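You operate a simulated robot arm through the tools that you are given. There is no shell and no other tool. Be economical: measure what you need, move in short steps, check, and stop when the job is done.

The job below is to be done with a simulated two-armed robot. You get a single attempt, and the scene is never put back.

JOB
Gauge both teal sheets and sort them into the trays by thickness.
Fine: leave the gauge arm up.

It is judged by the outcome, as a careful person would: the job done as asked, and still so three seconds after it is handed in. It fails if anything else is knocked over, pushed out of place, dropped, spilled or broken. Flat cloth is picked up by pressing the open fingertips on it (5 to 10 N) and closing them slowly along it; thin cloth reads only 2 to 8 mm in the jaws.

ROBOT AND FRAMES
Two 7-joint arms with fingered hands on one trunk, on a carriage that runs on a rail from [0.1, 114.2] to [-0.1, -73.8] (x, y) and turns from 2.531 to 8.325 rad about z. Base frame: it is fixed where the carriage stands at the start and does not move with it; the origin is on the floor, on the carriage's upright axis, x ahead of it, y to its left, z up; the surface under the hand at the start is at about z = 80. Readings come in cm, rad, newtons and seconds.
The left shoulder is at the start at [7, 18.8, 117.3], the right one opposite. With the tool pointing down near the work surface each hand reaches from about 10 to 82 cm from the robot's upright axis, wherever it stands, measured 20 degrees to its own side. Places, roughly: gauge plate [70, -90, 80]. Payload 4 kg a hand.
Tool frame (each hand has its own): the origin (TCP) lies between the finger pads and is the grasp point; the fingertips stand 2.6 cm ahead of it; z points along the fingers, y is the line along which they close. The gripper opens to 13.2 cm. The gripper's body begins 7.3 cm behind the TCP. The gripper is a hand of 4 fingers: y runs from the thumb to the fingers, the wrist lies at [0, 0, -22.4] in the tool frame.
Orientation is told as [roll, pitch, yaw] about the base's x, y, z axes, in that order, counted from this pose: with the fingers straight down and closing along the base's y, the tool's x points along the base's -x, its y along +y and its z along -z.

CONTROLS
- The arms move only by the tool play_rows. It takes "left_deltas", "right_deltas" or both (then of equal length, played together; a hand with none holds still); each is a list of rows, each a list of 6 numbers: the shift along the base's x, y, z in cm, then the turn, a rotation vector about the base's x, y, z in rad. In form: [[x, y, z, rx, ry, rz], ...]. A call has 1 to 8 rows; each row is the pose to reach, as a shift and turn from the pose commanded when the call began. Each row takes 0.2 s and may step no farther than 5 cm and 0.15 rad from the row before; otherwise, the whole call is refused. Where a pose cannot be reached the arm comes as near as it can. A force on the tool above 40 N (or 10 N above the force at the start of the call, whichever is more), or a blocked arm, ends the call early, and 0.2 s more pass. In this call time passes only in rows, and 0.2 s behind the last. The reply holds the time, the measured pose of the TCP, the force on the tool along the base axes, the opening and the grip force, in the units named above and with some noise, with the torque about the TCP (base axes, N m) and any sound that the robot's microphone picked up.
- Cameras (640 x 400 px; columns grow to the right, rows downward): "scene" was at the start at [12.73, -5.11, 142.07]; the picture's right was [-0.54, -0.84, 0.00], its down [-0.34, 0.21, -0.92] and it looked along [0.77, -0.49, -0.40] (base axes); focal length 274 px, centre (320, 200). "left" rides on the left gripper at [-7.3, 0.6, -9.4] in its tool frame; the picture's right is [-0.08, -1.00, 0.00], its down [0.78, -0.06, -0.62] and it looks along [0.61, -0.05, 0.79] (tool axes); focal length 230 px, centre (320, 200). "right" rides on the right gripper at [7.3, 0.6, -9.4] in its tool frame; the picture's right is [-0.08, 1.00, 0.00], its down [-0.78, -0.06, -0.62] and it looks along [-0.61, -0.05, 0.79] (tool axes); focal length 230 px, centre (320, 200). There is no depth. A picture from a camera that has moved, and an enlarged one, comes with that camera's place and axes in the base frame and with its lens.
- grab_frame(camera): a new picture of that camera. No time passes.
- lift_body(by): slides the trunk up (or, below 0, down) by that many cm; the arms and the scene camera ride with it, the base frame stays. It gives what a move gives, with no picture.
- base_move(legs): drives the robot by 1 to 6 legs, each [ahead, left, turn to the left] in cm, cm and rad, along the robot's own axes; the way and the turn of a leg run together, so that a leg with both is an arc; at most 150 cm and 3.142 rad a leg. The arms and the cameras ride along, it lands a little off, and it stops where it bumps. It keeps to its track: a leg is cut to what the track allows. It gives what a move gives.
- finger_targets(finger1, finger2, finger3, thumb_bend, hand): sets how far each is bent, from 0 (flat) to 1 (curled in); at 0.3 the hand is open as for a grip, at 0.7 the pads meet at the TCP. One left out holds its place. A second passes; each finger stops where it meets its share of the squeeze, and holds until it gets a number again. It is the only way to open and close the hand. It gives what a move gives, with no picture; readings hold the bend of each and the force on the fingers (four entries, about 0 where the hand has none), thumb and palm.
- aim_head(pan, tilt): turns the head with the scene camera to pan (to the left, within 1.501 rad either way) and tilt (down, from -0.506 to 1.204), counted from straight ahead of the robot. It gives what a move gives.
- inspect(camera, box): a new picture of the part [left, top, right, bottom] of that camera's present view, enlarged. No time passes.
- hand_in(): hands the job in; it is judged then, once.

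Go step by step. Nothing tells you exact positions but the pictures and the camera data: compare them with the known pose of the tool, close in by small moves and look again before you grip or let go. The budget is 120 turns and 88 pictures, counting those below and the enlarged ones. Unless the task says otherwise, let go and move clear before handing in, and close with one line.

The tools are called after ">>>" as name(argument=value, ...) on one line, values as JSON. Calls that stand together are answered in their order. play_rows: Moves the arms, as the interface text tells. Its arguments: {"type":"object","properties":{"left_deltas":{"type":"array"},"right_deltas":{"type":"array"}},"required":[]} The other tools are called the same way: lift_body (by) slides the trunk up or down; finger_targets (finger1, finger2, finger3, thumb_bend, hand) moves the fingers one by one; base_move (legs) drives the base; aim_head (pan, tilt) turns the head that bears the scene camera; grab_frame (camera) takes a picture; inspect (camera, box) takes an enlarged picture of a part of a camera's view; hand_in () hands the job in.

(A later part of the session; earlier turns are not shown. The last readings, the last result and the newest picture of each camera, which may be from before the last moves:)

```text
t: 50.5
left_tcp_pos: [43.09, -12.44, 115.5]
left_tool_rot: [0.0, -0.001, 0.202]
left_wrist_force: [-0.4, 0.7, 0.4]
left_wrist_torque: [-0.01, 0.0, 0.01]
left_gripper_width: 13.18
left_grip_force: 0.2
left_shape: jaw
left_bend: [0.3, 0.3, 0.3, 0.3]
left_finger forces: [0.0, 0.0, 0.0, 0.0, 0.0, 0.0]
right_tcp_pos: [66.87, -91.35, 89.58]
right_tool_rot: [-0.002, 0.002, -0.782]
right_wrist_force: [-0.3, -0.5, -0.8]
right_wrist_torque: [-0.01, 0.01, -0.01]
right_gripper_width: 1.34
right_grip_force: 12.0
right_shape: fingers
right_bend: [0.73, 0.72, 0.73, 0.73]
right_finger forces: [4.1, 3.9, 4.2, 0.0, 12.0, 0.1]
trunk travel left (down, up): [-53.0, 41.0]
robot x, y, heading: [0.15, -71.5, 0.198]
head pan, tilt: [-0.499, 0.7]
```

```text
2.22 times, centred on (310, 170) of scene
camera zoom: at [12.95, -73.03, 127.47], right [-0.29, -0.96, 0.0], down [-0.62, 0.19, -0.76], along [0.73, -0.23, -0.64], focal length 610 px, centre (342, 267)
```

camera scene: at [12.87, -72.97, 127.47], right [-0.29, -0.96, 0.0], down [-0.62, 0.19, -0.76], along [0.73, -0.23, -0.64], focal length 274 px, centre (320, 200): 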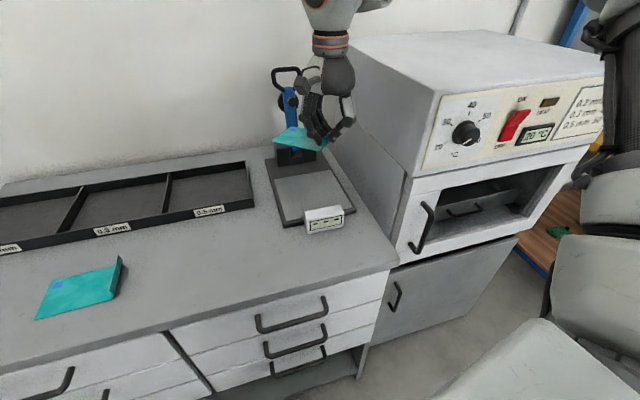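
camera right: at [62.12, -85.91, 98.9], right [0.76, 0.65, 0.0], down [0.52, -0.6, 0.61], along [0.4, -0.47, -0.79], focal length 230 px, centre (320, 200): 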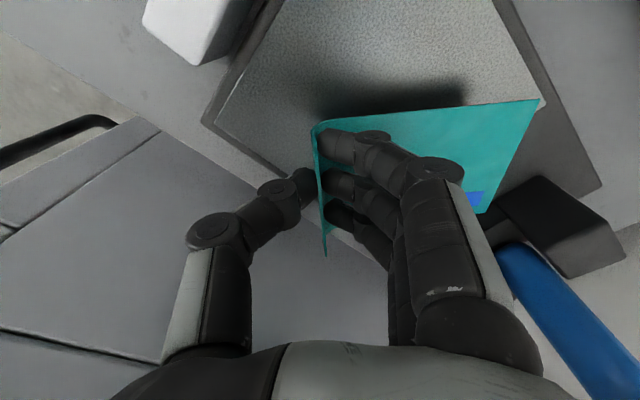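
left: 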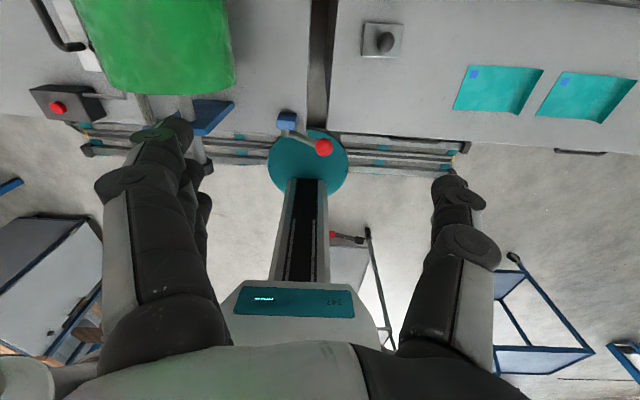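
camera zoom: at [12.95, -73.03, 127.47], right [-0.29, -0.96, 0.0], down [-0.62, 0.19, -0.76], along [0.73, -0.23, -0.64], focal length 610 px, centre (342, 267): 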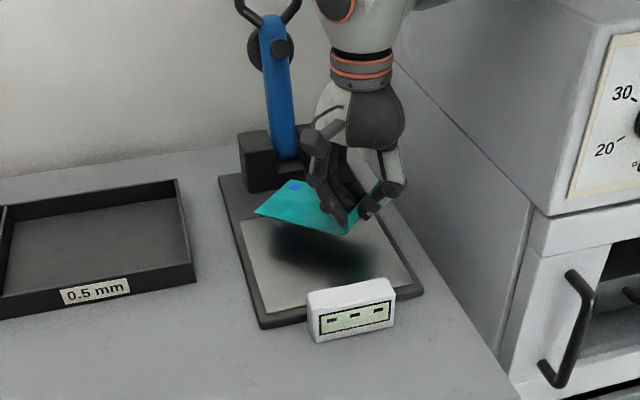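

The sheet's flat centre is above [71,-87], right where the foot lands. I lower it onto the plate.

>>> play_rows(right_deltas=[[0, 0, -1.5, 0, 0, 0], [0, 0, -2.8, 0, 0, 0], [0, 0, -3.6, 0, 0, 0]])

>>> inspect(camera="scene", box=[250, 120, 370, 240])

```text
t: 51.3
left_tcp_pos: [43.08, -12.19, 115.65]
left_tool_rot: [-0.002, -0.001, 0.202]
left_wrist_force: [0.2, 0.1, -0.4]
left_wrist_torque: [0.04, 0.0, 0.01]
left_gripper_width: 13.18
left_grip_force: 0.0
left_shape: jaw
left_bend: [0.3, 0.3, 0.3, 0.3]
left_finger forces: [0.0, 0.1, 0.1, 0.1, 0.0, 0.0]
right_tcp_pos: [66.59, -91.36, 86.2]
right_tool_rot: [-0.003, 0.0, -0.783]
right_wrist_force: [-0.3, -0.1, -0.4]
right_wrist_torque: [0.0, -0.01, 0.0]
right_gripper_width: 1.31
right_grip_force: 11.5
right_shape: fingers
right_bend: [0.73, 0.73, 0.73, 0.73]
right_finger forces: [4.0, 3.9, 4.0, 0.1, 11.9, 0.0]
trunk travel left (down, up): [-53.0, 41.0]
robot x, y, heading: [0.05, -71.6, 0.2]
head pan, tilt: [-0.499, 0.7]
```

```text
3.33 times, centred on (310, 180) of scene
camera zoom: at [12.79, -72.87, 127.5], right [-0.29, -0.96, 0.0], down [-0.61, 0.19, -0.77], along [0.73, -0.23, -0.64], focal length 914 px, centre (353, 267)
```

zoom: 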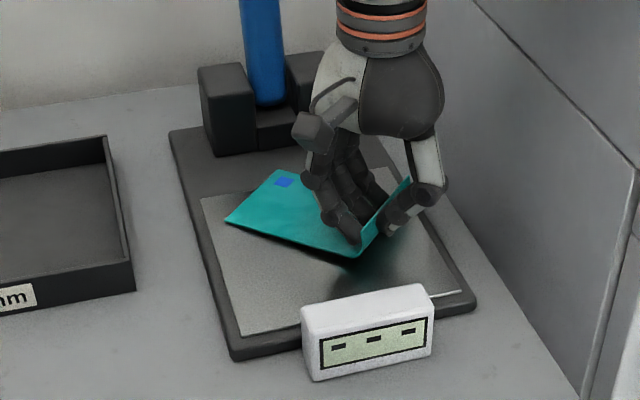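

There's a small gap left; I lower it until it touches.

>>> play_rows(right_deltas=[[0, 0, -0.5, 0, 0, 0], [0, 0, -1, 0, 0, 0], [0, 0, -1.4, 0, 0, 0]])

>>> inspect(camera="scene", box=[250, 120, 370, 240])

```text
t: 52.1
left_tcp_pos: [42.66, -11.73, 115.53]
left_tool_rot: [-0.004, -0.002, 0.199]
left_wrist_force: [0.0, 0.8, -0.1]
left_wrist_torque: [0.03, 0.0, 0.02]
left_gripper_width: 13.19
left_grip_force: 0.0
left_shape: jaw
left_bend: [0.3, 0.3, 0.3, 0.3]
left_finger forces: [0.0, 0.1, 0.0, 0.0, 0.0, 0.0]
right_tcp_pos: [66.51, -90.95, 85.24]
right_tool_rot: [-0.002, -0.008, -0.781]
right_wrist_force: [-0.3, -1.4, 3.9]
right_wrist_torque: [0.03, 0.0, -0.02]
right_gripper_width: 1.37
right_grip_force: 11.2
right_shape: fingers
right_bend: [0.73, 0.73, 0.73, 0.72]
right_finger forces: [3.7, 3.5, 3.6, 0.1, 11.6, 0.1]
trunk travel left (down, up): [-53.0, 41.0]
robot x, y, heading: [-0.27, -71.25, 0.201]
head pan, tilt: [-0.499, 0.7]
```

```text
3.33 times, centred on (310, 180) of scene
camera zoom: at [12.45, -72.36, 127.59], right [-0.29, -0.96, 0.0], down [-0.61, 0.19, -0.77], along [0.73, -0.23, -0.64], focal length 914 px, centre (353, 267)
```

zoom: 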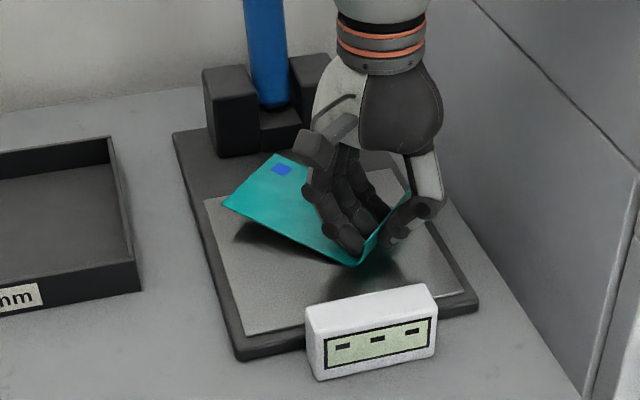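

The fold is touching the plate at about 4 N. I open the fingers a little to let the sheet drop flat.

>>> finger_targets(hand="right", finger1=0.62, finger2=0.62, finger3=0.62, thumb_bend=0.65)

>>> grab_frame(camera="right")

>>> inspect(camera="scene", box=[250, 120, 370, 240])

```text
t: 53.1
left_tcp_pos: [42.76, -11.74, 115.42]
left_tool_rot: [-0.006, -0.004, 0.201]
left_wrist_force: [0.5, 0.4, 0.6]
left_wrist_torque: [0.0, -0.03, -0.02]
left_gripper_width: 13.18
left_grip_force: 0.1
left_shape: jaw
left_bend: [0.3, 0.3, 0.3, 0.3]
left_finger forces: [0.1, 0.0, 0.0, 0.0, 0.0, 0.0]
right_tcp_pos: [66.37, -90.88, 85.15]
right_tool_rot: [-0.004, -0.007, -0.781]
right_wrist_force: [1.0, 1.0, 6.3]
right_wrist_torque: [0.18, -0.05, -0.01]
right_gripper_width: 2.84
right_grip_force: 2.9
right_shape: fingers
right_bend: [0.63, 0.62, 0.62, 0.65]
right_finger forces: [3.4, 2.4, 0.9, 0.0, 0.0, 0.0]
trunk travel left (down, up): [-53.0, 41.0]
robot x, y, heading: [-0.17, -71.4, 0.2]
head pan, tilt: [-0.499, 0.7]
```

```text
34 pictures are left
camera right: at [61.63, -85.34, 94.37], right [0.76, 0.65, 0.0], down [0.51, -0.59, 0.62], along [0.4, -0.47, -0.78], focal length 230 px, centre (320, 200)
```

right: 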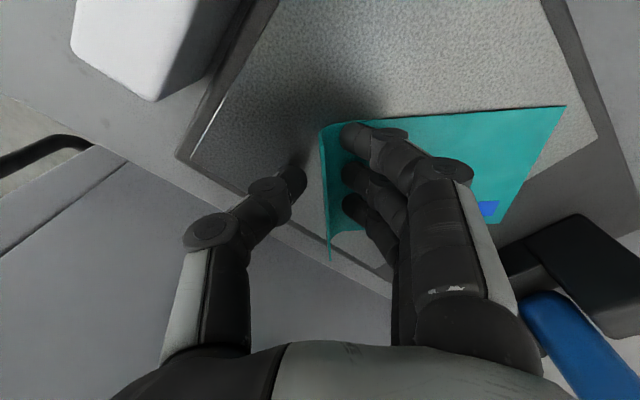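

```text
3.33 times, centred on (310, 180) of scene
camera zoom: at [12.46, -72.23, 127.54], right [-0.29, -0.96, 0.01], down [-0.61, 0.18, -0.77], along [0.73, -0.23, -0.64], focal length 914 px, centre (353, 267)
```

zoom: 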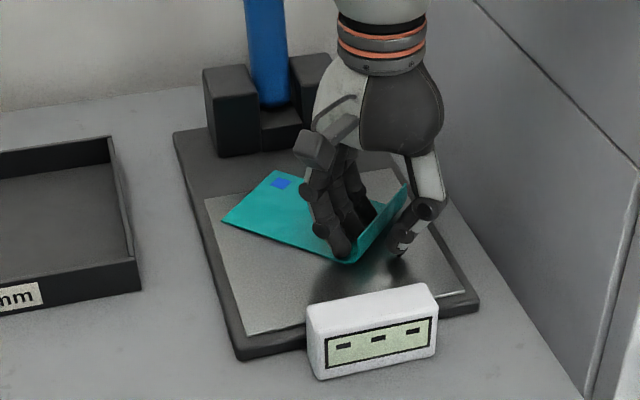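

The sheet is released and flat. I lift straight up, then return the hand to zero yaw and pitch it forward toward the handle.

>>> play_rows(right_deltas=[[0, 0, 1, 0, 0, 0], [0, 0, 4, 0, 0, 0], [-2, 0, 8.5, 0, 0, 0.1], [-5, 0.5, 12, 0, 0, 0.24], [-6, 1, 16, 0, 0, 0.38], [-6, 1.5, 20, 0, 0, 0.52], [-6, 2, 24, 0, 0, 0.66], [-6, 2.5, 28, 0, 0, 0.78]])

>>> finger_targets(hand="right", finger1=0.3, finger2=0.3, finger3=0.3, thumb_bend=0.3)

>>> play_rows(right_deltas=[[2, 0, 0, 0, -0.15, 0], [4, 0, 0, 0, -0.3, 0], [6, 0, 0, 0, -0.45, 0], [8, 0, 0, 0, -0.6, 0], [10, 0, 0, 0, -0.75, 0], [12, 0, 0, 0, -0.9, 0], [14, 0, -1, 0, -1.05, 0], [15, 0, -2, 0, -1.2, 0]])

>>> inspect(camera="scene", box=[220, 60, 400, 240])

>>> grab_frame(camera="right")

```text
t: 54.9
left_tcp_pos: [43.13, -12.36, 115.74]
left_tool_rot: [0.0, 0.002, 0.201]
left_wrist_force: [0.3, 0.4, -0.2]
left_wrist_torque: [0.02, 0.0, -0.02]
left_gripper_width: 13.21
left_grip_force: 0.1
left_shape: jaw
left_bend: [0.3, 0.3, 0.3, 0.3]
left_finger forces: [0.0, 0.0, 0.0, 0.0, 0.0, 0.1]
right_tcp_pos: [60.65, -88.92, 112.47]
right_tool_rot: [-0.005, 0.001, 0.001]
right_wrist_force: [-0.4, 0.0, 0.0]
right_wrist_torque: [-0.01, -0.01, -0.03]
right_gripper_width: 2.89
right_grip_force: 0.1
right_shape: fingers
right_bend: [0.62, 0.62, 0.62, 0.65]
right_finger forces: [0.1, 0.0, 0.0, 0.0, 0.0, 0.1]
trunk travel left (down, up): [-53.0, 41.0]
robot x, y, heading: [-0.33, -71.23, 0.197]
head pan, tilt: [-0.499, 0.7]
```

```text
t: 55.9
left_tcp_pos: [43.17, -12.24, 115.57]
left_tool_rot: [0.001, 0.0, 0.199]
left_wrist_force: [0.3, -0.7, -0.2]
left_wrist_torque: [-0.01, 0.02, 0.0]
left_gripper_width: 13.17
left_grip_force: 0.1
left_shape: jaw
left_bend: [0.3, 0.3, 0.3, 0.3]
left_finger forces: [0.1, 0.1, 0.0, 0.0, 0.1, 0.1]
right_tcp_pos: [60.75, -88.98, 112.36]
right_tool_rot: [-0.003, 0.001, -0.004]
right_wrist_force: [0.2, 0.1, -0.7]
right_wrist_torque: [-0.02, -0.01, 0.03]
right_gripper_width: 13.55
right_grip_force: 0.1
right_shape: fingers
right_bend: [0.3, 0.3, 0.3, 0.3]
right_finger forces: [0.1, 0.0, 0.0, 0.1, 0.0, 0.0]
trunk travel left (down, up): [-53.0, 41.0]
robot x, y, heading: [-0.09, -71.54, 0.201]
head pan, tilt: [-0.499, 0.7]
```

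```text
t: 57.7
left_tcp_pos: [43.49, -12.68, 115.67]
left_tool_rot: [0.003, 0.002, 0.198]
left_wrist_force: [1.0, 0.0, 0.1]
left_wrist_torque: [0.06, 0.09, 0.03]
left_gripper_width: 13.2
left_grip_force: 0.0
left_shape: jaw
left_bend: [0.3, 0.3, 0.3, 0.3]
left_finger forces: [0.0, 0.0, 0.0, 0.0, 0.0, 0.0]
right_tcp_pos: [75.76, -89.28, 110.31]
right_tool_rot: [0.018, -1.198, -0.023]
right_wrist_force: [-0.6, -0.9, -0.5]
right_wrist_torque: [-0.01, 0.0, 0.04]
right_gripper_width: 13.58
right_grip_force: 0.0
right_shape: fingers
right_bend: [0.3, 0.3, 0.3, 0.3]
right_finger forces: [0.1, 0.0, 0.0, 0.1, 0.1, 0.1]
trunk travel left (down, up): [-53.0, 41.0]
robot x, y, heading: [-0.1, -70.98, 0.199]
head pan, tilt: [-0.499, 0.7]
```

```text
2.22 times, centred on (310, 150) of scene
camera zoom: at [13.17, -73.33, 127.44], right [-0.3, -0.96, 0.0], down [-0.62, 0.19, -0.76], along [0.73, -0.22, -0.65], focal length 610 px, centre (342, 311)
```

zoom: 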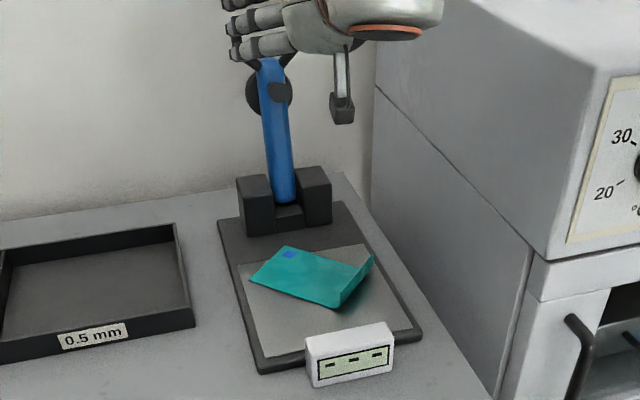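

```text
31 pictures are left
camera right: at [64.53, -88.6, 106.96], right [0.03, 1.0, 0.08], down [-0.29, -0.07, 0.96], along [0.96, -0.05, 0.28], focal length 230 px, centre (320, 200)
```

right: 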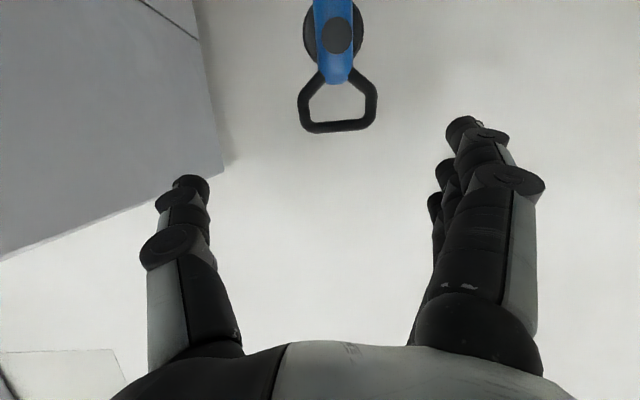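

Sheet A lies flat under the foot's landing spot, and the handle is ahead. I move onto the handle and grip it.

>>> play_rows(right_deltas=[[4, 1.6, -1.2, 0, 0, 0], [8, 1.7, -2.6, 0, 0, 0], [11, 1.7, -4, 0, 0, 0], [13.5, 1.7, -5, 0, 0, 0]])

>>> finger_targets(hand="right", finger1=0.5, finger2=0.5, finger3=0.5, thumb_bend=0.5)

```text
t: 58.7
left_tcp_pos: [43.39, -12.33, 115.54]
left_tool_rot: [0.001, 0.002, 0.203]
left_wrist_force: [-0.1, 0.3, -0.5]
left_wrist_torque: [-0.02, -0.03, 0.0]
left_gripper_width: 13.2
left_grip_force: 0.1
left_shape: jaw
left_bend: [0.3, 0.3, 0.3, 0.3]
left_finger forces: [0.0, 0.1, 0.0, 0.0, 0.0, 0.1]
right_tcp_pos: [89.35, -87.22, 105.37]
right_tool_rot: [0.008, -1.197, -0.009]
right_wrist_force: [0.3, -0.5, 0.5]
right_wrist_torque: [0.01, -0.02, 0.0]
right_gripper_width: 13.57
right_grip_force: 0.0
right_shape: fingers
right_bend: [0.3, 0.3, 0.3, 0.3]
right_finger forces: [0.0, 0.0, 0.1, 0.0, 0.0, 0.0]
trunk travel left (down, up): [-53.0, 41.0]
robot x, y, heading: [0.12, -71.37, 0.2]
head pan, tilt: [-0.499, 0.7]
```

```text
t: 59.7
left_tcp_pos: [43.04, -12.34, 115.71]
left_tool_rot: [0.0, 0.0, 0.201]
left_wrist_force: [-0.1, -0.4, -0.2]
left_wrist_torque: [0.04, -0.02, -0.02]
left_gripper_width: 13.23
left_grip_force: 0.1
left_shape: jaw
left_bend: [0.3, 0.3, 0.3, 0.3]
left_finger forces: [0.0, 0.0, 0.0, 0.0, 0.1, 0.0]
right_tcp_pos: [89.12, -87.36, 105.54]
right_tool_rot: [0.005, -1.198, -0.012]
right_wrist_force: [-0.3, -1.1, 2.3]
right_wrist_torque: [-0.01, -0.05, -0.07]
right_gripper_width: 8.09
right_grip_force: 5.0
right_shape: fingers
right_bend: [0.49, 0.47, 0.49, 0.47]
right_finger forces: [0.9, 2.4, 1.1, 0.1, 6.1, 0.0]
trunk travel left (down, up): [-53.0, 41.0]
robot x, y, heading: [-0.72, -71.3, 0.196]
head pan, tilt: [-0.499, 0.7]
```

The handle is gripped as in the rehearsal. I run the same lowering arc.

>>> play_rows(right_deltas=[[-3.4, 0, 0.3, 0, 0.08, 0], [-7, 0, 0, 0, 0.18, 0], [-10.4, 0, -0.9, 0, 0.28, 0], [-14.3, 0, -2.8, 0, 0.4, 0]])

>>> play_rows(right_deltas=[[-3.4, 0.1, -2.7, 0, 0.12, 0], [-6, 0.2, -5.7, 0, 0.24, 0], [-7.9, 0.2, -9.1, 0, 0.36, 0], [-9.1, 0.2, -12.5, 0, 0.48, 0]])

>>> inspect(camera="scene", box=[240, 100, 380, 240])

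```text
t: 60.7
left_tcp_pos: [43.16, -12.52, 115.64]
left_tool_rot: [-0.001, 0.002, 0.2]
left_wrist_force: [-0.1, 0.3, 0.6]
left_wrist_torque: [0.03, -0.01, 0.04]
left_gripper_width: 13.18
left_grip_force: 0.0
left_shape: jaw
left_bend: [0.3, 0.3, 0.3, 0.3]
left_finger forces: [0.0, 0.0, 0.1, 0.0, 0.0, 0.1]
right_tcp_pos: [74.72, -87.17, 102.73]
right_tool_rot: [0.0, -0.796, -0.008]
right_wrist_force: [-3.1, -5.8, 4.1]
right_wrist_torque: [0.05, -0.1, -0.27]
right_gripper_width: 7.96
right_grip_force: 5.2
right_shape: fingers
right_bend: [0.5, 0.47, 0.5, 0.48]
right_finger forces: [0.1, 2.6, 0.0, 0.0, 8.4, 0.1]
trunk travel left (down, up): [-53.0, 41.0]
robot x, y, heading: [0.02, -71.14, 0.2]
head pan, tilt: [-0.499, 0.7]
```

```text
t: 61.7
left_tcp_pos: [43.16, -12.44, 115.65]
left_tool_rot: [0.0, 0.001, 0.2]
left_wrist_force: [-0.7, 0.1, -0.3]
left_wrist_torque: [0.0, 0.03, -0.04]
left_gripper_width: 13.21
left_grip_force: 0.0
left_shape: jaw
left_bend: [0.3, 0.3, 0.3, 0.3]
left_finger forces: [0.0, 0.0, 0.0, 0.0, 0.0, 0.1]
right_tcp_pos: [65.54, -87.08, 90.18]
right_tool_rot: [-0.001, -0.316, -0.002]
right_wrist_force: [-3.8, -5.6, -1.4]
right_wrist_torque: [0.08, 0.02, -0.14]
right_gripper_width: 7.68
right_grip_force: 3.2
right_shape: fingers
right_bend: [0.5, 0.5, 0.49, 0.48]
right_finger forces: [0.1, 0.0, 0.3, 0.0, 5.8, 0.0]
trunk travel left (down, up): [-53.0, 41.0]
robot x, y, heading: [0.18, -71.33, 0.197]
head pan, tilt: [-0.499, 0.7]
```

```text
2.86 times, centred on (310, 170) of scene
camera zoom: at [12.93, -73.08, 127.47], right [-0.29, -0.96, 0.0], down [-0.62, 0.19, -0.76], along [0.73, -0.23, -0.64], focal length 784 px, centre (349, 286)
```

zoom: 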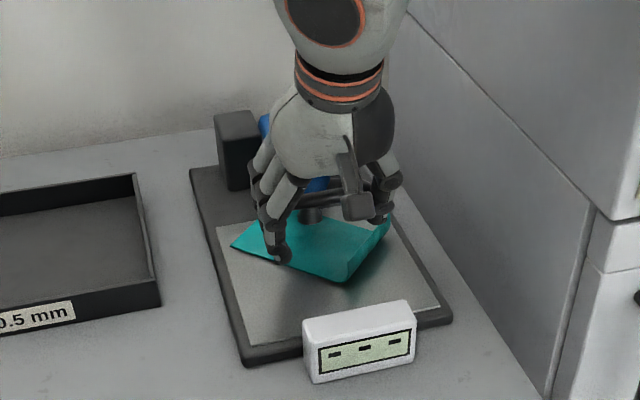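

It is nearly down. I ease it a little lower, open the hand in place, and read the display.

>>> play_rows(right_deltas=[[-0.1, 0, -0.5, 0, 0, 0]])

>>> finger_targets(hand="right", finger1=0.3, finger2=0.3, finger3=0.3, thumb_bend=0.3)

>>> inspect(camera="scene", box=[240, 100, 380, 240])

```text
t: 62.1
left_tcp_pos: [43.05, -12.36, 115.75]
left_tool_rot: [0.0, -0.001, 0.199]
left_wrist_force: [-0.5, -0.7, -0.5]
left_wrist_torque: [-0.01, 0.03, -0.01]
left_gripper_width: 13.17
left_grip_force: 0.0
left_shape: jaw
left_bend: [0.3, 0.3, 0.3, 0.3]
left_finger forces: [0.0, 0.0, 0.0, 0.1, 0.0, 0.1]
right_tcp_pos: [65.52, -87.1, 89.66]
right_tool_rot: [-0.002, -0.317, -0.002]
right_wrist_force: [-4.0, -4.6, -1.4]
right_wrist_torque: [0.06, -0.03, -0.17]
right_gripper_width: 7.64
right_grip_force: 2.8
right_shape: fingers
right_bend: [0.5, 0.5, 0.49, 0.49]
right_finger forces: [0.0, 0.0, 0.6, 0.0, 5.9, 0.0]
trunk travel left (down, up): [-53.0, 41.0]
robot x, y, heading: [-0.05, -71.0, 0.197]
head pan, tilt: [-0.499, 0.7]
```

```text
t: 63.1
left_tcp_pos: [43.21, -12.34, 115.74]
left_tool_rot: [-0.003, -0.002, 0.2]
left_wrist_force: [-0.4, -0.4, 0.7]
left_wrist_torque: [0.05, 0.05, -0.03]
left_gripper_width: 13.21
left_grip_force: 0.1
left_shape: jaw
left_bend: [0.3, 0.3, 0.3, 0.3]
left_finger forces: [0.1, 0.1, 0.0, 0.1, 0.0, 0.0]
right_tcp_pos: [65.48, -86.95, 89.83]
right_tool_rot: [-0.003, -0.319, -0.004]
right_wrist_force: [-0.5, 0.6, 1.2]
right_wrist_torque: [-0.03, 0.0, 0.0]
right_gripper_width: 13.58
right_grip_force: 0.1
right_shape: fingers
right_bend: [0.3, 0.3, 0.3, 0.3]
right_finger forces: [0.1, 0.1, 0.0, 0.0, 0.0, 0.0]
trunk travel left (down, up): [-53.0, 41.0]
robot x, y, heading: [-0.1, -71.18, 0.195]
head pan, tilt: [-0.499, 0.7]
```

```text
2.86 times, centred on (310, 170) of scene
camera zoom: at [12.86, -72.99, 127.48], right [-0.29, -0.96, 0.0], down [-0.62, 0.19, -0.76], along [0.73, -0.23, -0.64], focal length 784 px, centre (349, 286)
```

zoom: 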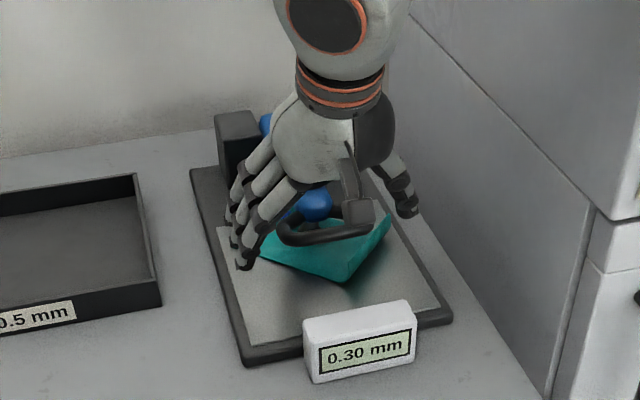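

Sheet A reads 0.30 mm, so it goes in the 0.3 mm bin. I regrip the handle low and firm, then raise the arm.

>>> play_rows(right_deltas=[[0, -0.2, -1.9, 0, 0, 0]])

>>> finger_targets(hand="right", finger1=0.65, finger2=0.65, finger3=0.65, thumb_bend=0.65)

>>> play_rows(right_deltas=[[0, 0, 1.7, 0, -0.05, 0], [0.3, 0, 3.4, 0, -0.1, 0], [1, 0, 5.2, 0, -0.15, 0], [1.6, 0, 8.7, 0, -0.24, 0], [3.9, 0, 12.2, 0, -0.34, 0]])

```text
t: 63.5
left_tcp_pos: [43.11, -12.37, 115.69]
left_tool_rot: [0.001, 0.0, 0.202]
left_wrist_force: [1.4, -0.4, -1.0]
left_wrist_torque: [0.02, 0.0, -0.02]
left_gripper_width: 13.19
left_grip_force: 0.1
left_shape: jaw
left_bend: [0.3, 0.3, 0.3, 0.3]
left_finger forces: [0.1, 0.0, 0.0, 0.0, 0.0, 0.0]
right_tcp_pos: [65.56, -87.14, 87.97]
right_tool_rot: [-0.001, -0.318, -0.004]
right_wrist_force: [-0.1, 0.1, 0.3]
right_wrist_torque: [-0.01, 0.02, 0.01]
right_gripper_width: 13.58
right_grip_force: 0.0
right_shape: fingers
right_bend: [0.3, 0.3, 0.3, 0.3]
right_finger forces: [0.0, 0.1, 0.0, 0.1, 0.0, 0.1]
trunk travel left (down, up): [-53.0, 41.0]
robot x, y, heading: [-0.27, -71.22, 0.2]
head pan, tilt: [-0.499, 0.7]
```

```text
t: 64.5
left_tcp_pos: [43.11, -12.54, 115.78]
left_tool_rot: [0.002, 0.0, 0.2]
left_wrist_force: [0.6, -1.2, 0.4]
left_wrist_torque: [-0.01, -0.01, 0.01]
left_gripper_width: 13.18
left_grip_force: 0.1
left_shape: jaw
left_bend: [0.3, 0.3, 0.3, 0.3]
left_finger forces: [0.0, 0.0, 0.1, 0.0, 0.1, 0.0]
right_tcp_pos: [65.36, -87.35, 87.89]
right_tool_rot: [-0.003, -0.318, -0.004]
right_wrist_force: [-2.9, -14.2, -1.0]
right_wrist_torque: [0.05, -0.01, 0.0]
right_gripper_width: 5.23
right_grip_force: 23.1
right_shape: fingers
right_bend: [0.65, 0.55, 0.47, 0.55]
right_finger forces: [0.1, 9.5, 7.2, 0.0, 29.4, 0.1]
trunk travel left (down, up): [-53.0, 41.0]
robot x, y, heading: [0.3, -71.28, 0.199]
head pan, tilt: [-0.499, 0.7]
```

```text
t: 65.7
left_tcp_pos: [43.06, -12.12, 115.5]
left_tool_rot: [-0.002, 0.0, 0.203]
left_wrist_force: [1.1, 0.6, 0.2]
left_wrist_torque: [0.0, 0.0, 0.0]
left_gripper_width: 13.18
left_grip_force: 0.1
left_shape: jaw
left_bend: [0.3, 0.3, 0.3, 0.3]
left_finger forces: [0.0, 0.0, 0.1, 0.0, 0.0, 0.0]
right_tcp_pos: [69.46, -86.9, 100.35]
right_tool_rot: [-0.001, -0.66, 0.001]
right_wrist_force: [-1.1, 5.6, -0.4]
right_wrist_torque: [0.07, 0.0, 0.04]
right_gripper_width: 2.59
right_grip_force: 3.0
right_shape: fingers
right_bend: [0.65, 0.62, 0.51, 0.65]
right_finger forces: [0.0, 0.0, 4.2, 0.1, 2.2, 0.1]
trunk travel left (down, up): [-53.0, 41.0]
robot x, y, heading: [-0.11, -71.23, 0.203]
head pan, tilt: [-0.499, 0.7]
```

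The grip has loosened (3 N), so I check whether the handle is still held.

>>> grab_frame(camera="right")

```text
28 pictures are left
camera right: at [57.95, -86.32, 103.23], right [0.06, 1.0, 0.05], down [0.24, -0.06, 0.97], along [0.97, -0.05, -0.24], focal length 230 px, centre (320, 200)
```

right: 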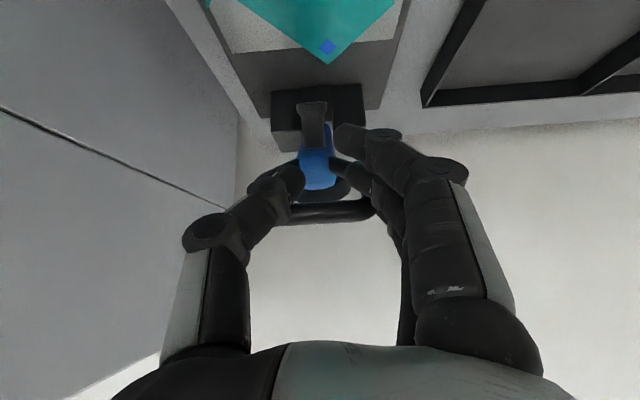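

The fingers cradle the ring from its underside, as they did last time, so the same push carries it upright.

>>> play_rows(right_deltas=[[3.3, 0, 3.0, 0, -0.1, 0], [6.9, 0, 5.3, 0, -0.2, 0], [10.9, 0, 6.7, 0, -0.3, 0], [15, 0, 7.1, 0, -0.4, 0], [18.6, 0, 6.8, 0, -0.5, 0]])

>>> inspect(camera="scene", box=[220, 60, 400, 240])

```text
t: 66.9
left_tcp_pos: [43.4, -12.41, 115.58]
left_tool_rot: [0.002, 0.003, 0.202]
left_wrist_force: [0.2, -0.6, 0.0]
left_wrist_torque: [-0.03, 0.0, 0.03]
left_gripper_width: 13.18
left_grip_force: 0.1
left_shape: jaw
left_bend: [0.3, 0.3, 0.3, 0.3]
left_finger forces: [0.0, 0.1, 0.0, 0.0, 0.0, 0.1]
right_tcp_pos: [88.36, -87.31, 106.44]
right_tool_rot: [0.002, -1.153, -0.006]
right_wrist_force: [-2.8, 0.8, -14.7]
right_wrist_torque: [0.23, 0.4, 0.0]
right_gripper_width: 2.01
right_grip_force: 13.2
right_shape: fingers
right_bend: [0.69, 0.65, 0.53, 0.65]
right_finger forces: [3.2, 4.3, 3.8, 0.0, 14.6, 0.0]
trunk travel left (down, up): [-53.0, 41.0]
robot x, y, heading: [-0.01, -71.46, 0.204]
head pan, tilt: [-0.499, 0.7]
```

```text
2.22 times, centred on (310, 150) of scene
camera zoom: at [13.15, -73.03, 127.43], right [-0.3, -0.96, 0.0], down [-0.62, 0.19, -0.76], along [0.73, -0.23, -0.65], focal length 610 px, centre (342, 311)
```

zoom: 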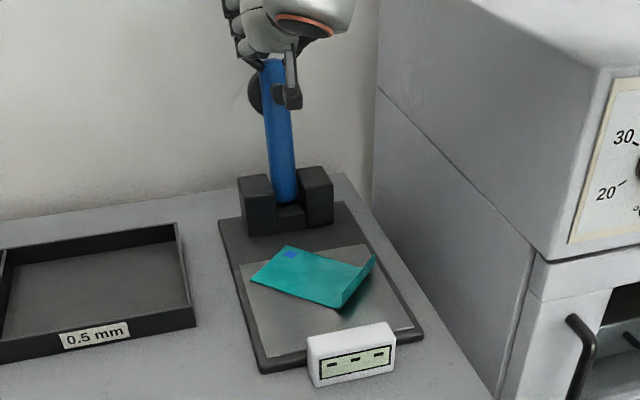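

The arm is upright and sheet A is undisturbed. The fingers still squeeze something, so I loosen them and look before backing off.

>>> finger_targets(hand="right", finger1=0.55, finger2=0.5, finger3=0.45, thumb_bend=0.55)

>>> grab_frame(camera="right")

```text
t: 67.9
left_tcp_pos: [42.83, -12.37, 115.76]
left_tool_rot: [0.0, -0.002, 0.2]
left_wrist_force: [-0.5, 0.4, -0.5]
left_wrist_torque: [-0.01, 0.01, 0.01]
left_gripper_width: 13.19
left_grip_force: 0.1
left_shape: jaw
left_bend: [0.3, 0.3, 0.3, 0.3]
left_finger forces: [0.0, 0.0, 0.1, 0.0, 0.0, 0.0]
right_tcp_pos: [87.93, -87.22, 107.15]
right_tool_rot: [0.003, -1.161, -0.006]
right_wrist_force: [-9.9, 0.9, 6.3]
right_wrist_torque: [0.18, 0.13, 0.21]
right_gripper_width: 5.35
right_grip_force: 5.5
right_shape: fingers
right_bend: [0.58, 0.5, 0.45, 0.55]
right_finger forces: [9.7, 0.0, 0.1, 0.0, 1.7, 0.0]
trunk travel left (down, up): [-53.0, 41.0]
robot x, y, heading: [0.13, -70.97, 0.2]
head pan, tilt: [-0.499, 0.7]
```

```text
26 pictures are left
camera right: at [76.49, -86.67, 104.16], right [0.04, 1.0, 0.07], down [-0.25, -0.06, 0.97], along [0.97, -0.05, 0.25], focal length 230 px, centre (320, 200)
```

right: 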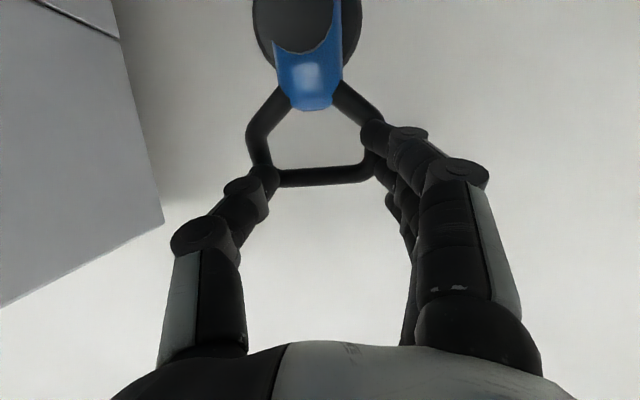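

The fingertips sit in front of the ring, clear of its inside. I open fully, back off, and return over sheet A at 45° for the pick-up.

>>> finger_targets(hand="right", finger1=0.35, finger2=0.35, finger3=0.35, thumb_bend=0.35)

>>> play_rows(right_deltas=[[-4, 0, 0.5, 0, 0, 0], [-8, 0, 1, 0, 0.12, 0], [-12, -0.3, 2, 0, 0.26, 0], [-16, -0.6, 3, 0, 0.4, 0], [-20, -1, 4, 0, 0.54, 0], [-23, -1.3, 4, 0, 0.68, 0], [-25, -1.6, 4, 0, 0.82, 0], [-27, -2, 4, 0, 0.96, 0]])

>>> play_rows(right_deltas=[[0, 0, -1, 0, 0.15, 0], [0, 0, -2, 0, 0.2, 0], [0, 0, -3, 0, 0.2, -0.14], [0, 0, -5, 0, 0.2, -0.28], [0, 0, -7, 0, 0.2, -0.42], [0, 0, -9, 0, 0.2, -0.56], [0, 0, -11, 0, 0.2, -0.7], [0, 0, -12, 0, 0.2, -0.78]])

>>> grab_frame(camera="right")

```text
t: 68.9
left_tcp_pos: [43.0, -12.37, 115.55]
left_tool_rot: [-0.001, -0.001, 0.2]
left_wrist_force: [-0.6, 0.3, 0.2]
left_wrist_torque: [-0.01, 0.0, -0.01]
left_gripper_width: 13.2
left_grip_force: 0.1
left_shape: jaw
left_bend: [0.3, 0.3, 0.3, 0.3]
left_finger forces: [0.0, 0.1, 0.1, 0.0, 0.1, 0.0]
right_tcp_pos: [88.21, -87.35, 106.95]
right_tool_rot: [0.003, -1.158, -0.008]
right_wrist_force: [0.4, 0.1, 0.0]
right_wrist_torque: [0.0, 0.0, 0.01]
right_gripper_width: 11.96
right_grip_force: 0.1
right_shape: fingers
right_bend: [0.35, 0.35, 0.35, 0.35]
right_finger forces: [0.0, 0.0, 0.1, 0.0, 0.0, 0.0]
trunk travel left (down, up): [-53.0, 41.0]
robot x, y, heading: [-0.45, -71.45, 0.203]
head pan, tilt: [-0.499, 0.7]
```

```text
t: 70.7
left_tcp_pos: [43.15, -12.45, 115.72]
left_tool_rot: [0.0, 0.001, 0.199]
left_wrist_force: [0.0, -0.6, 0.1]
left_wrist_torque: [0.0, -0.01, 0.0]
left_gripper_width: 13.19
left_grip_force: 0.1
left_shape: jaw
left_bend: [0.3, 0.3, 0.3, 0.3]
left_finger forces: [0.0, 0.0, 0.0, 0.1, 0.0, 0.0]
right_tcp_pos: [60.89, -89.36, 111.06]
right_tool_rot: [-0.003, -0.199, -0.005]
right_wrist_force: [0.5, 0.9, -0.5]
right_wrist_torque: [-0.03, -0.01, 0.01]
right_gripper_width: 11.96
right_grip_force: 0.0
right_shape: fingers
right_bend: [0.35, 0.35, 0.35, 0.35]
right_finger forces: [0.1, 0.0, 0.1, 0.0, 0.0, 0.0]
trunk travel left (down, up): [-53.0, 41.0]
robot x, y, heading: [0.03, -71.7, 0.194]
head pan, tilt: [-0.499, 0.7]
```

```text
t: 72.5
left_tcp_pos: [43.11, -12.39, 115.68]
left_tool_rot: [0.0, 0.001, 0.2]
left_wrist_force: [1.4, -0.6, -0.3]
left_wrist_torque: [0.01, -0.01, -0.02]
left_gripper_width: 13.18
left_grip_force: 0.2
left_shape: jaw
left_bend: [0.3, 0.3, 0.3, 0.3]
left_finger forces: [0.0, 0.0, 0.0, 0.0, 0.0, 0.0]
right_tcp_pos: [61.06, -89.06, 98.78]
right_tool_rot: [-0.078, -0.018, -0.782]
right_wrist_force: [-0.5, 0.0, 0.6]
right_wrist_torque: [0.02, 0.02, 0.0]
right_gripper_width: 11.94
right_grip_force: 0.1
right_shape: fingers
right_bend: [0.35, 0.35, 0.35, 0.35]
right_finger forces: [0.0, 0.0, 0.1, 0.1, 0.0, 0.0]
trunk travel left (down, up): [-53.0, 41.0]
robot x, y, heading: [-0.24, -71.23, 0.202]
head pan, tilt: [-0.499, 0.7]
```

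```text
25 pictures are left
camera right: at [56.71, -83.02, 107.9], right [0.75, 0.65, -0.08], down [0.54, -0.55, 0.63], along [0.37, -0.52, -0.77], focal length 230 px, centre (320, 200)
```

right: 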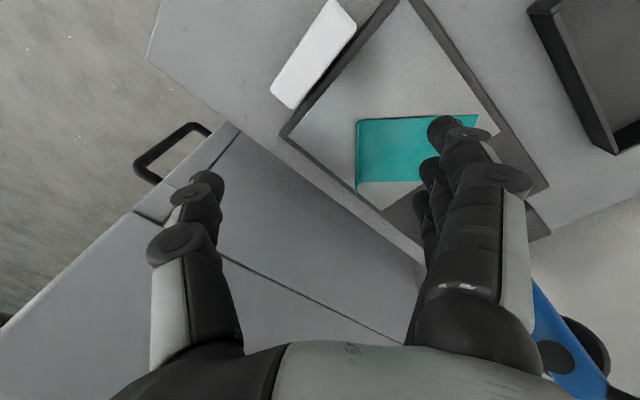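

The lip is at about [66.9,-91.1], as expected. I correct the small hand tilt, half-close, and descend around the lip.

>>> finger_targets(hand="right", finger1=0.5, finger2=0.5, finger3=0.5, thumb_bend=0.5)

>>> play_rows(right_deltas=[[2.8, -1, -2, 0.04, -0.02, 0], [5.7, -2, -4, 0.068, -0.042, 0], [5.7, -2, -8.5, 0.068, -0.042, 0], [5.7, -2, -12, 0.068, -0.042, 0], [5.7, -2, -13.3, 0.068, -0.042, 0]])

>>> grab_frame(camera="right")

```text
t: 73.5
left_tcp_pos: [43.0, -12.35, 115.65]
left_tool_rot: [0.0, 0.0, 0.2]
left_wrist_force: [-0.2, 0.6, 0.0]
left_wrist_torque: [0.0, -0.01, 0.02]
left_gripper_width: 13.19
left_grip_force: 0.0
left_shape: jaw
left_bend: [0.3, 0.3, 0.3, 0.3]
left_finger forces: [0.1, 0.2, 0.0, 0.0, 0.1, 0.1]
right_tcp_pos: [61.0, -89.04, 98.79]
right_tool_rot: [-0.077, -0.017, -0.778]
right_wrist_force: [0.0, -0.4, -0.5]
right_wrist_torque: [0.0, -0.04, 0.04]
right_gripper_width: 7.12
right_grip_force: 0.1
right_shape: fingers
right_bend: [0.5, 0.5, 0.5, 0.5]
right_finger forces: [0.1, 0.0, 0.0, 0.0, 0.0, 0.0]
trunk travel left (down, up): [-53.0, 41.0]
robot x, y, heading: [0.46, -71.32, 0.196]
head pan, tilt: [-0.499, 0.7]
```

```text
t: 74.7
left_tcp_pos: [42.84, -12.05, 115.65]
left_tool_rot: [-0.003, -0.002, 0.201]
left_wrist_force: [-0.2, 0.1, 0.1]
left_wrist_torque: [-0.01, 0.0, -0.01]
left_gripper_width: 13.17
left_grip_force: 0.1
left_shape: jaw
left_bend: [0.3, 0.3, 0.3, 0.3]
left_finger forces: [0.0, 0.1, 0.0, 0.1, 0.1, 0.0]
right_tcp_pos: [66.78, -91.06, 85.87]
right_tool_rot: [0.005, -0.003, -0.777]
right_wrist_force: [-0.4, 0.4, -0.3]
right_wrist_torque: [0.01, 0.01, 0.0]
right_gripper_width: 7.12
right_grip_force: 0.1
right_shape: fingers
right_bend: [0.5, 0.5, 0.5, 0.5]
right_finger forces: [0.1, 0.0, 0.0, 0.1, 0.0, 0.0]
trunk travel left (down, up): [-53.0, 41.0]
robot x, y, heading: [0.01, -71.21, 0.201]
head pan, tilt: [-0.499, 0.7]
```

```text
24 pictures are left
camera right: at [61.97, -85.5, 95.05], right [0.75, 0.66, 0.0], down [0.51, -0.59, 0.62], along [0.41, -0.47, -0.78], focal length 230 px, centre (320, 200)
```

right: 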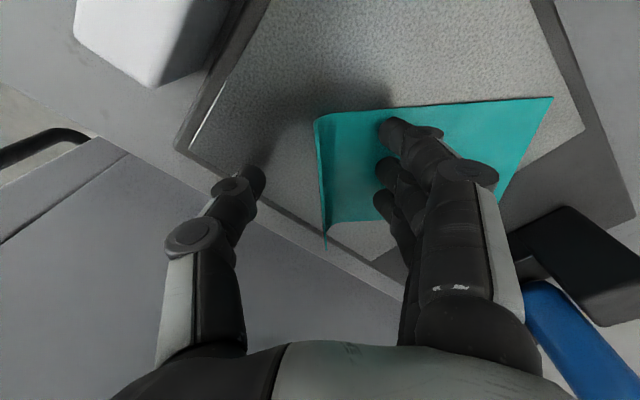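

The lip sits between thumb and fingers again. I close on it, lift clear, and bring the left hand in so it stays safe for the drive.

>>> finger_targets(hand="right", finger1=0.6, finger2=0.6, finger3=0.6, thumb_bend=0.62)

>>> finger_targets(hand="right", finger1=0.75, finger2=0.75, finger3=0.75, thumb_bend=0.75)

>>> play_rows(right_deltas=[[0, 0, 3, 0, 0, 0], [-2, 0, 7, 0, 0, 0], [-5, 0.5, 11, 0, 0, 0], [-6, 1, 15, 0, 0, 0.12], [-6, 1, 18, 0, 0, 0.26]], left_deltas=[[0, -4, 2, 0, 0, 0], [0, -8, 4, 0, 0, 0], [0, -12, 6, 0, 0, 0], [0, -16, 8, 0, 0, 0], [0, -20, 10, 0, 0, 0]])

>>> grab_frame(camera="scene")

```text
t: 75.7
left_tcp_pos: [42.91, -12.03, 115.54]
left_tool_rot: [-0.003, -0.003, 0.199]
left_wrist_force: [0.2, -0.1, 0.4]
left_wrist_torque: [0.03, -0.01, -0.01]
left_gripper_width: 13.2
left_grip_force: 0.0
left_shape: jaw
left_bend: [0.3, 0.3, 0.3, 0.3]
left_finger forces: [0.0, 0.0, 0.0, 0.0, 0.0, 0.0]
right_tcp_pos: [66.87, -91.02, 85.76]
right_tool_rot: [0.0, -0.002, -0.777]
right_wrist_force: [-0.6, -0.2, 0.0]
right_wrist_torque: [-0.02, 0.01, 0.01]
right_gripper_width: 3.69
right_grip_force: 0.1
right_shape: fingers
right_bend: [0.6, 0.6, 0.6, 0.62]
right_finger forces: [0.0, 0.0, 0.1, 0.0, 0.0, 0.0]
trunk travel left (down, up): [-53.0, 41.0]
robot x, y, heading: [0.15, -71.54, 0.2]
head pan, tilt: [-0.499, 0.7]
```

```text
t: 76.7
left_tcp_pos: [43.05, -11.93, 115.58]
left_tool_rot: [-0.003, -0.001, 0.201]
left_wrist_force: [0.1, -0.2, 0.5]
left_wrist_torque: [0.03, 0.02, -0.02]
left_gripper_width: 13.19
left_grip_force: 0.1
left_shape: jaw
left_bend: [0.3, 0.3, 0.3, 0.3]
left_finger forces: [0.0, 0.0, 0.0, 0.0, 0.1, 0.0]
right_tcp_pos: [66.81, -91.06, 85.84]
right_tool_rot: [0.0, -0.005, -0.779]
right_wrist_force: [0.5, 0.3, -0.1]
right_wrist_torque: [-0.02, -0.01, -0.03]
right_gripper_width: 1.32
right_grip_force: 12.1
right_shape: fingers
right_bend: [0.72, 0.72, 0.72, 0.72]
right_finger forces: [4.0, 4.0, 4.0, 0.1, 11.9, 0.1]
trunk travel left (down, up): [-53.0, 41.0]
robot x, y, heading: [0.18, -71.18, 0.198]
head pan, tilt: [-0.499, 0.7]
```

```text
refused: row 3 steps farther than a row can; nothing moved
```

```text
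23 pictures are left
camera scene: at [12.67, -72.62, 127.51], right [-0.29, -0.96, 0.0], down [-0.61, 0.19, -0.77], along [0.73, -0.23, -0.64], focal length 274 px, centre (320, 200)
```

scene: 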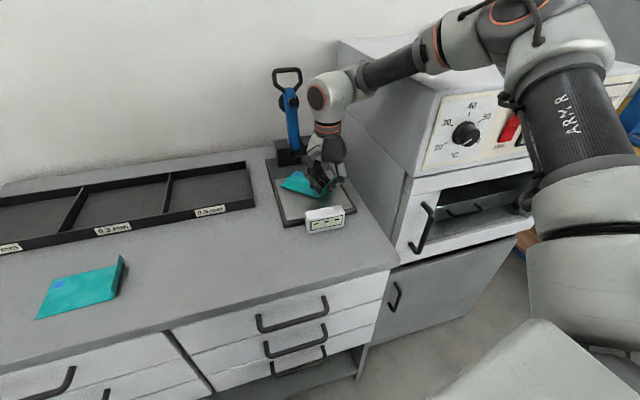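

One row was too long and the call was refused, but the grip is good. I repeat the lift with shorter steps, then drive left.

>>> play_rows(right_deltas=[[0, 0, 3, 0, 0, 0], [-1.5, 0, 6.5, 0, 0, 0], [-4, 0.3, 10, 0, 0, 0], [-6, 0.6, 14, 0, 0, 0.12], [-6, 1, 18, 0, 0, 0.26]], left_deltas=[[0, -4, 2, 0, 0, 0], [0, -8, 4, 0, 0, 0], [0, -12, 6, 0, 0, 0], [0, -16, 8, 0, 0, 0], [0, -20, 10, 0, 0, 0]])

```text
t: 77.9
left_tcp_pos: [43.1, -32.66, 125.54]
left_tool_rot: [0.001, -0.001, 0.202]
left_wrist_force: [-0.6, -0.3, 0.1]
left_wrist_torque: [0.05, -0.04, 0.02]
left_gripper_width: 13.2
left_grip_force: 0.0
left_shape: jaw
left_bend: [0.3, 0.3, 0.3, 0.3]
left_finger forces: [0.0, 0.0, 0.0, 0.1, 0.0, 0.0]
right_tcp_pos: [60.73, -90.37, 103.72]
right_tool_rot: [0.001, 0.0, -0.516]
right_wrist_force: [-0.2, 0.6, -0.2]
right_wrist_torque: [0.01, -0.01, -0.03]
right_gripper_width: 1.33
right_grip_force: 11.9
right_shape: fingers
right_bend: [0.73, 0.73, 0.73, 0.72]
right_finger forces: [3.9, 3.9, 3.9, 0.1, 11.7, 0.1]
trunk travel left (down, up): [-53.0, 41.0]
robot x, y, heading: [-0.07, -71.28, 0.199]
head pan, tilt: [-0.499, 0.7]
```

I drive left 43 cm, keeping the heading, so the 0.3 mm bin comes into the right hand's reach.

>>> base_move(legs=[[0, 43, 0]])

>>> play_rows(right_deltas=[[3, 0, 0, 0, 0, 0.13], [6, 0, 0, 0, 0, 0.26], [9, 0, 0, 0, 0, 0.39], [12, 0, -1, 0, 0, 0.52]])

>>> grab_frame(camera="scene")

```text
t: 80.5
left_tcp_pos: [43.36, 8.85, 125.46]
left_tool_rot: [0.0, 0.0, 0.2]
left_wrist_force: [-0.2, 0.2, -0.6]
left_wrist_torque: [0.03, 0.02, 0.0]
left_gripper_width: 13.19
left_grip_force: 0.0
left_shape: jaw
left_bend: [0.3, 0.3, 0.3, 0.3]
left_finger forces: [0.0, 0.0, 0.1, 0.1, 0.0, 0.0]
right_tcp_pos: [60.76, -48.75, 103.71]
right_tool_rot: [-0.001, 0.0, -0.52]
right_wrist_force: [-0.4, -0.2, -0.7]
right_wrist_torque: [-0.03, -0.02, -0.03]
right_gripper_width: 1.33
right_grip_force: 11.6
right_shape: fingers
right_bend: [0.73, 0.73, 0.73, 0.72]
right_finger forces: [3.9, 3.8, 3.9, 0.0, 11.6, 0.1]
trunk travel left (down, up): [-53.0, 41.0]
robot x, y, heading: [0.07, -29.63, 0.2]
head pan, tilt: [-0.499, 0.7]
```

```text
t: 81.5
left_tcp_pos: [43.53, 9.02, 125.4]
left_tool_rot: [0.003, 0.002, 0.2]
left_wrist_force: [0.7, 0.4, -0.3]
left_wrist_torque: [-0.01, 0.02, -0.02]
left_gripper_width: 13.18
left_grip_force: 0.0
left_shape: jaw
left_bend: [0.3, 0.3, 0.3, 0.3]
left_finger forces: [0.0, 0.0, 0.0, 0.0, 0.0, 0.1]
right_tcp_pos: [72.84, -48.71, 102.35]
right_tool_rot: [0.001, 0.002, 0.0]
right_wrist_force: [-0.2, 0.7, -0.6]
right_wrist_torque: [-0.02, 0.01, 0.02]
right_gripper_width: 1.33
right_grip_force: 11.5
right_shape: fingers
right_bend: [0.73, 0.73, 0.73, 0.72]
right_finger forces: [3.8, 3.7, 3.7, 0.0, 11.3, 0.0]
trunk travel left (down, up): [-53.0, 41.0]
robot x, y, heading: [-0.16, -29.66, 0.195]
head pan, tilt: [-0.499, 0.7]
```

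```text
22 pictures are left
camera scene: at [13.16, -31.47, 127.45], right [-0.3, -0.96, 0.0], down [-0.62, 0.19, -0.76], along [0.73, -0.23, -0.65], focal length 274 px, centre (320, 200)
```

scene: 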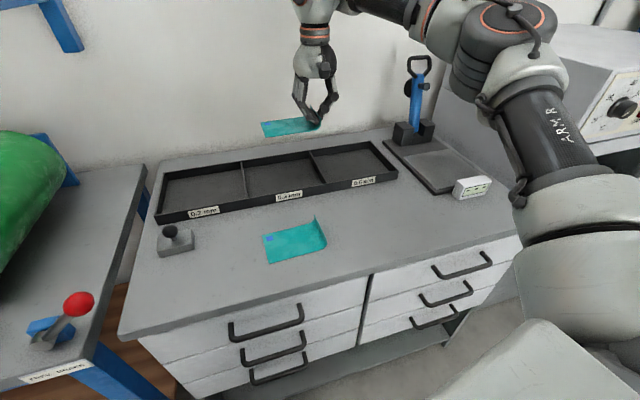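

The 0.3 mm bin spans about x 69–86, y -51 to -30. I move the sheet over its middle and lower it in.

>>> play_rows(right_deltas=[[2.5, 1, -3, 0, 0, 0], [4.7, 1.9, -6.5, 0, 0, 0], [4.7, 1.9, -11, 0, 0, 0], [4.7, 1.9, -14, 0, 0, 0]])

>>> inspect(camera="scene", box=[200, 80, 400, 240])

```text
t: 82.5
left_tcp_pos: [43.27, 9.07, 125.53]
left_tool_rot: [-0.001, 0.0, 0.199]
left_wrist_force: [-0.5, 0.1, 1.0]
left_wrist_torque: [-0.03, 0.01, 0.0]
left_gripper_width: 13.19
left_grip_force: 0.1
left_shape: jaw
left_bend: [0.3, 0.3, 0.3, 0.3]
left_finger forces: [0.1, 0.1, 0.1, 0.1, 0.0, 0.0]
right_tcp_pos: [73.88, -48.96, 89.57]
right_tool_rot: [0.001, -0.001, 0.0]
right_wrist_force: [-0.1, -0.7, 0.2]
right_wrist_torque: [-0.07, -0.02, 0.03]
right_gripper_width: 1.34
right_grip_force: 10.9
right_shape: fingers
right_bend: [0.73, 0.73, 0.73, 0.72]
right_finger forces: [3.7, 3.7, 3.7, 0.1, 11.1, 0.1]
right hand out of reach, approached as far as the arm can: row 1, 2, 3, 4
trunk travel left (down, up): [-53.0, 41.0]
robot x, y, heading: [0.03, -29.74, 0.196]
head pan, tilt: [-0.499, 0.7]
```

```text
2.50 times, centred on (300, 160) of scene
camera zoom: at [12.93, -31.45, 127.47], right [-0.3, -0.96, 0.0], down [-0.62, 0.19, -0.76], along [0.73, -0.23, -0.64], focal length 686 px, centre (370, 300)
```

zoom: 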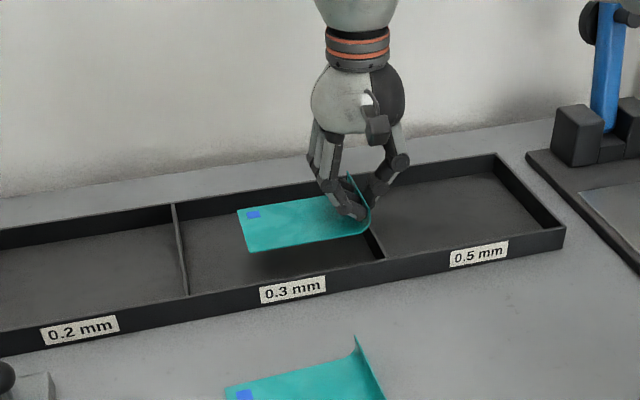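

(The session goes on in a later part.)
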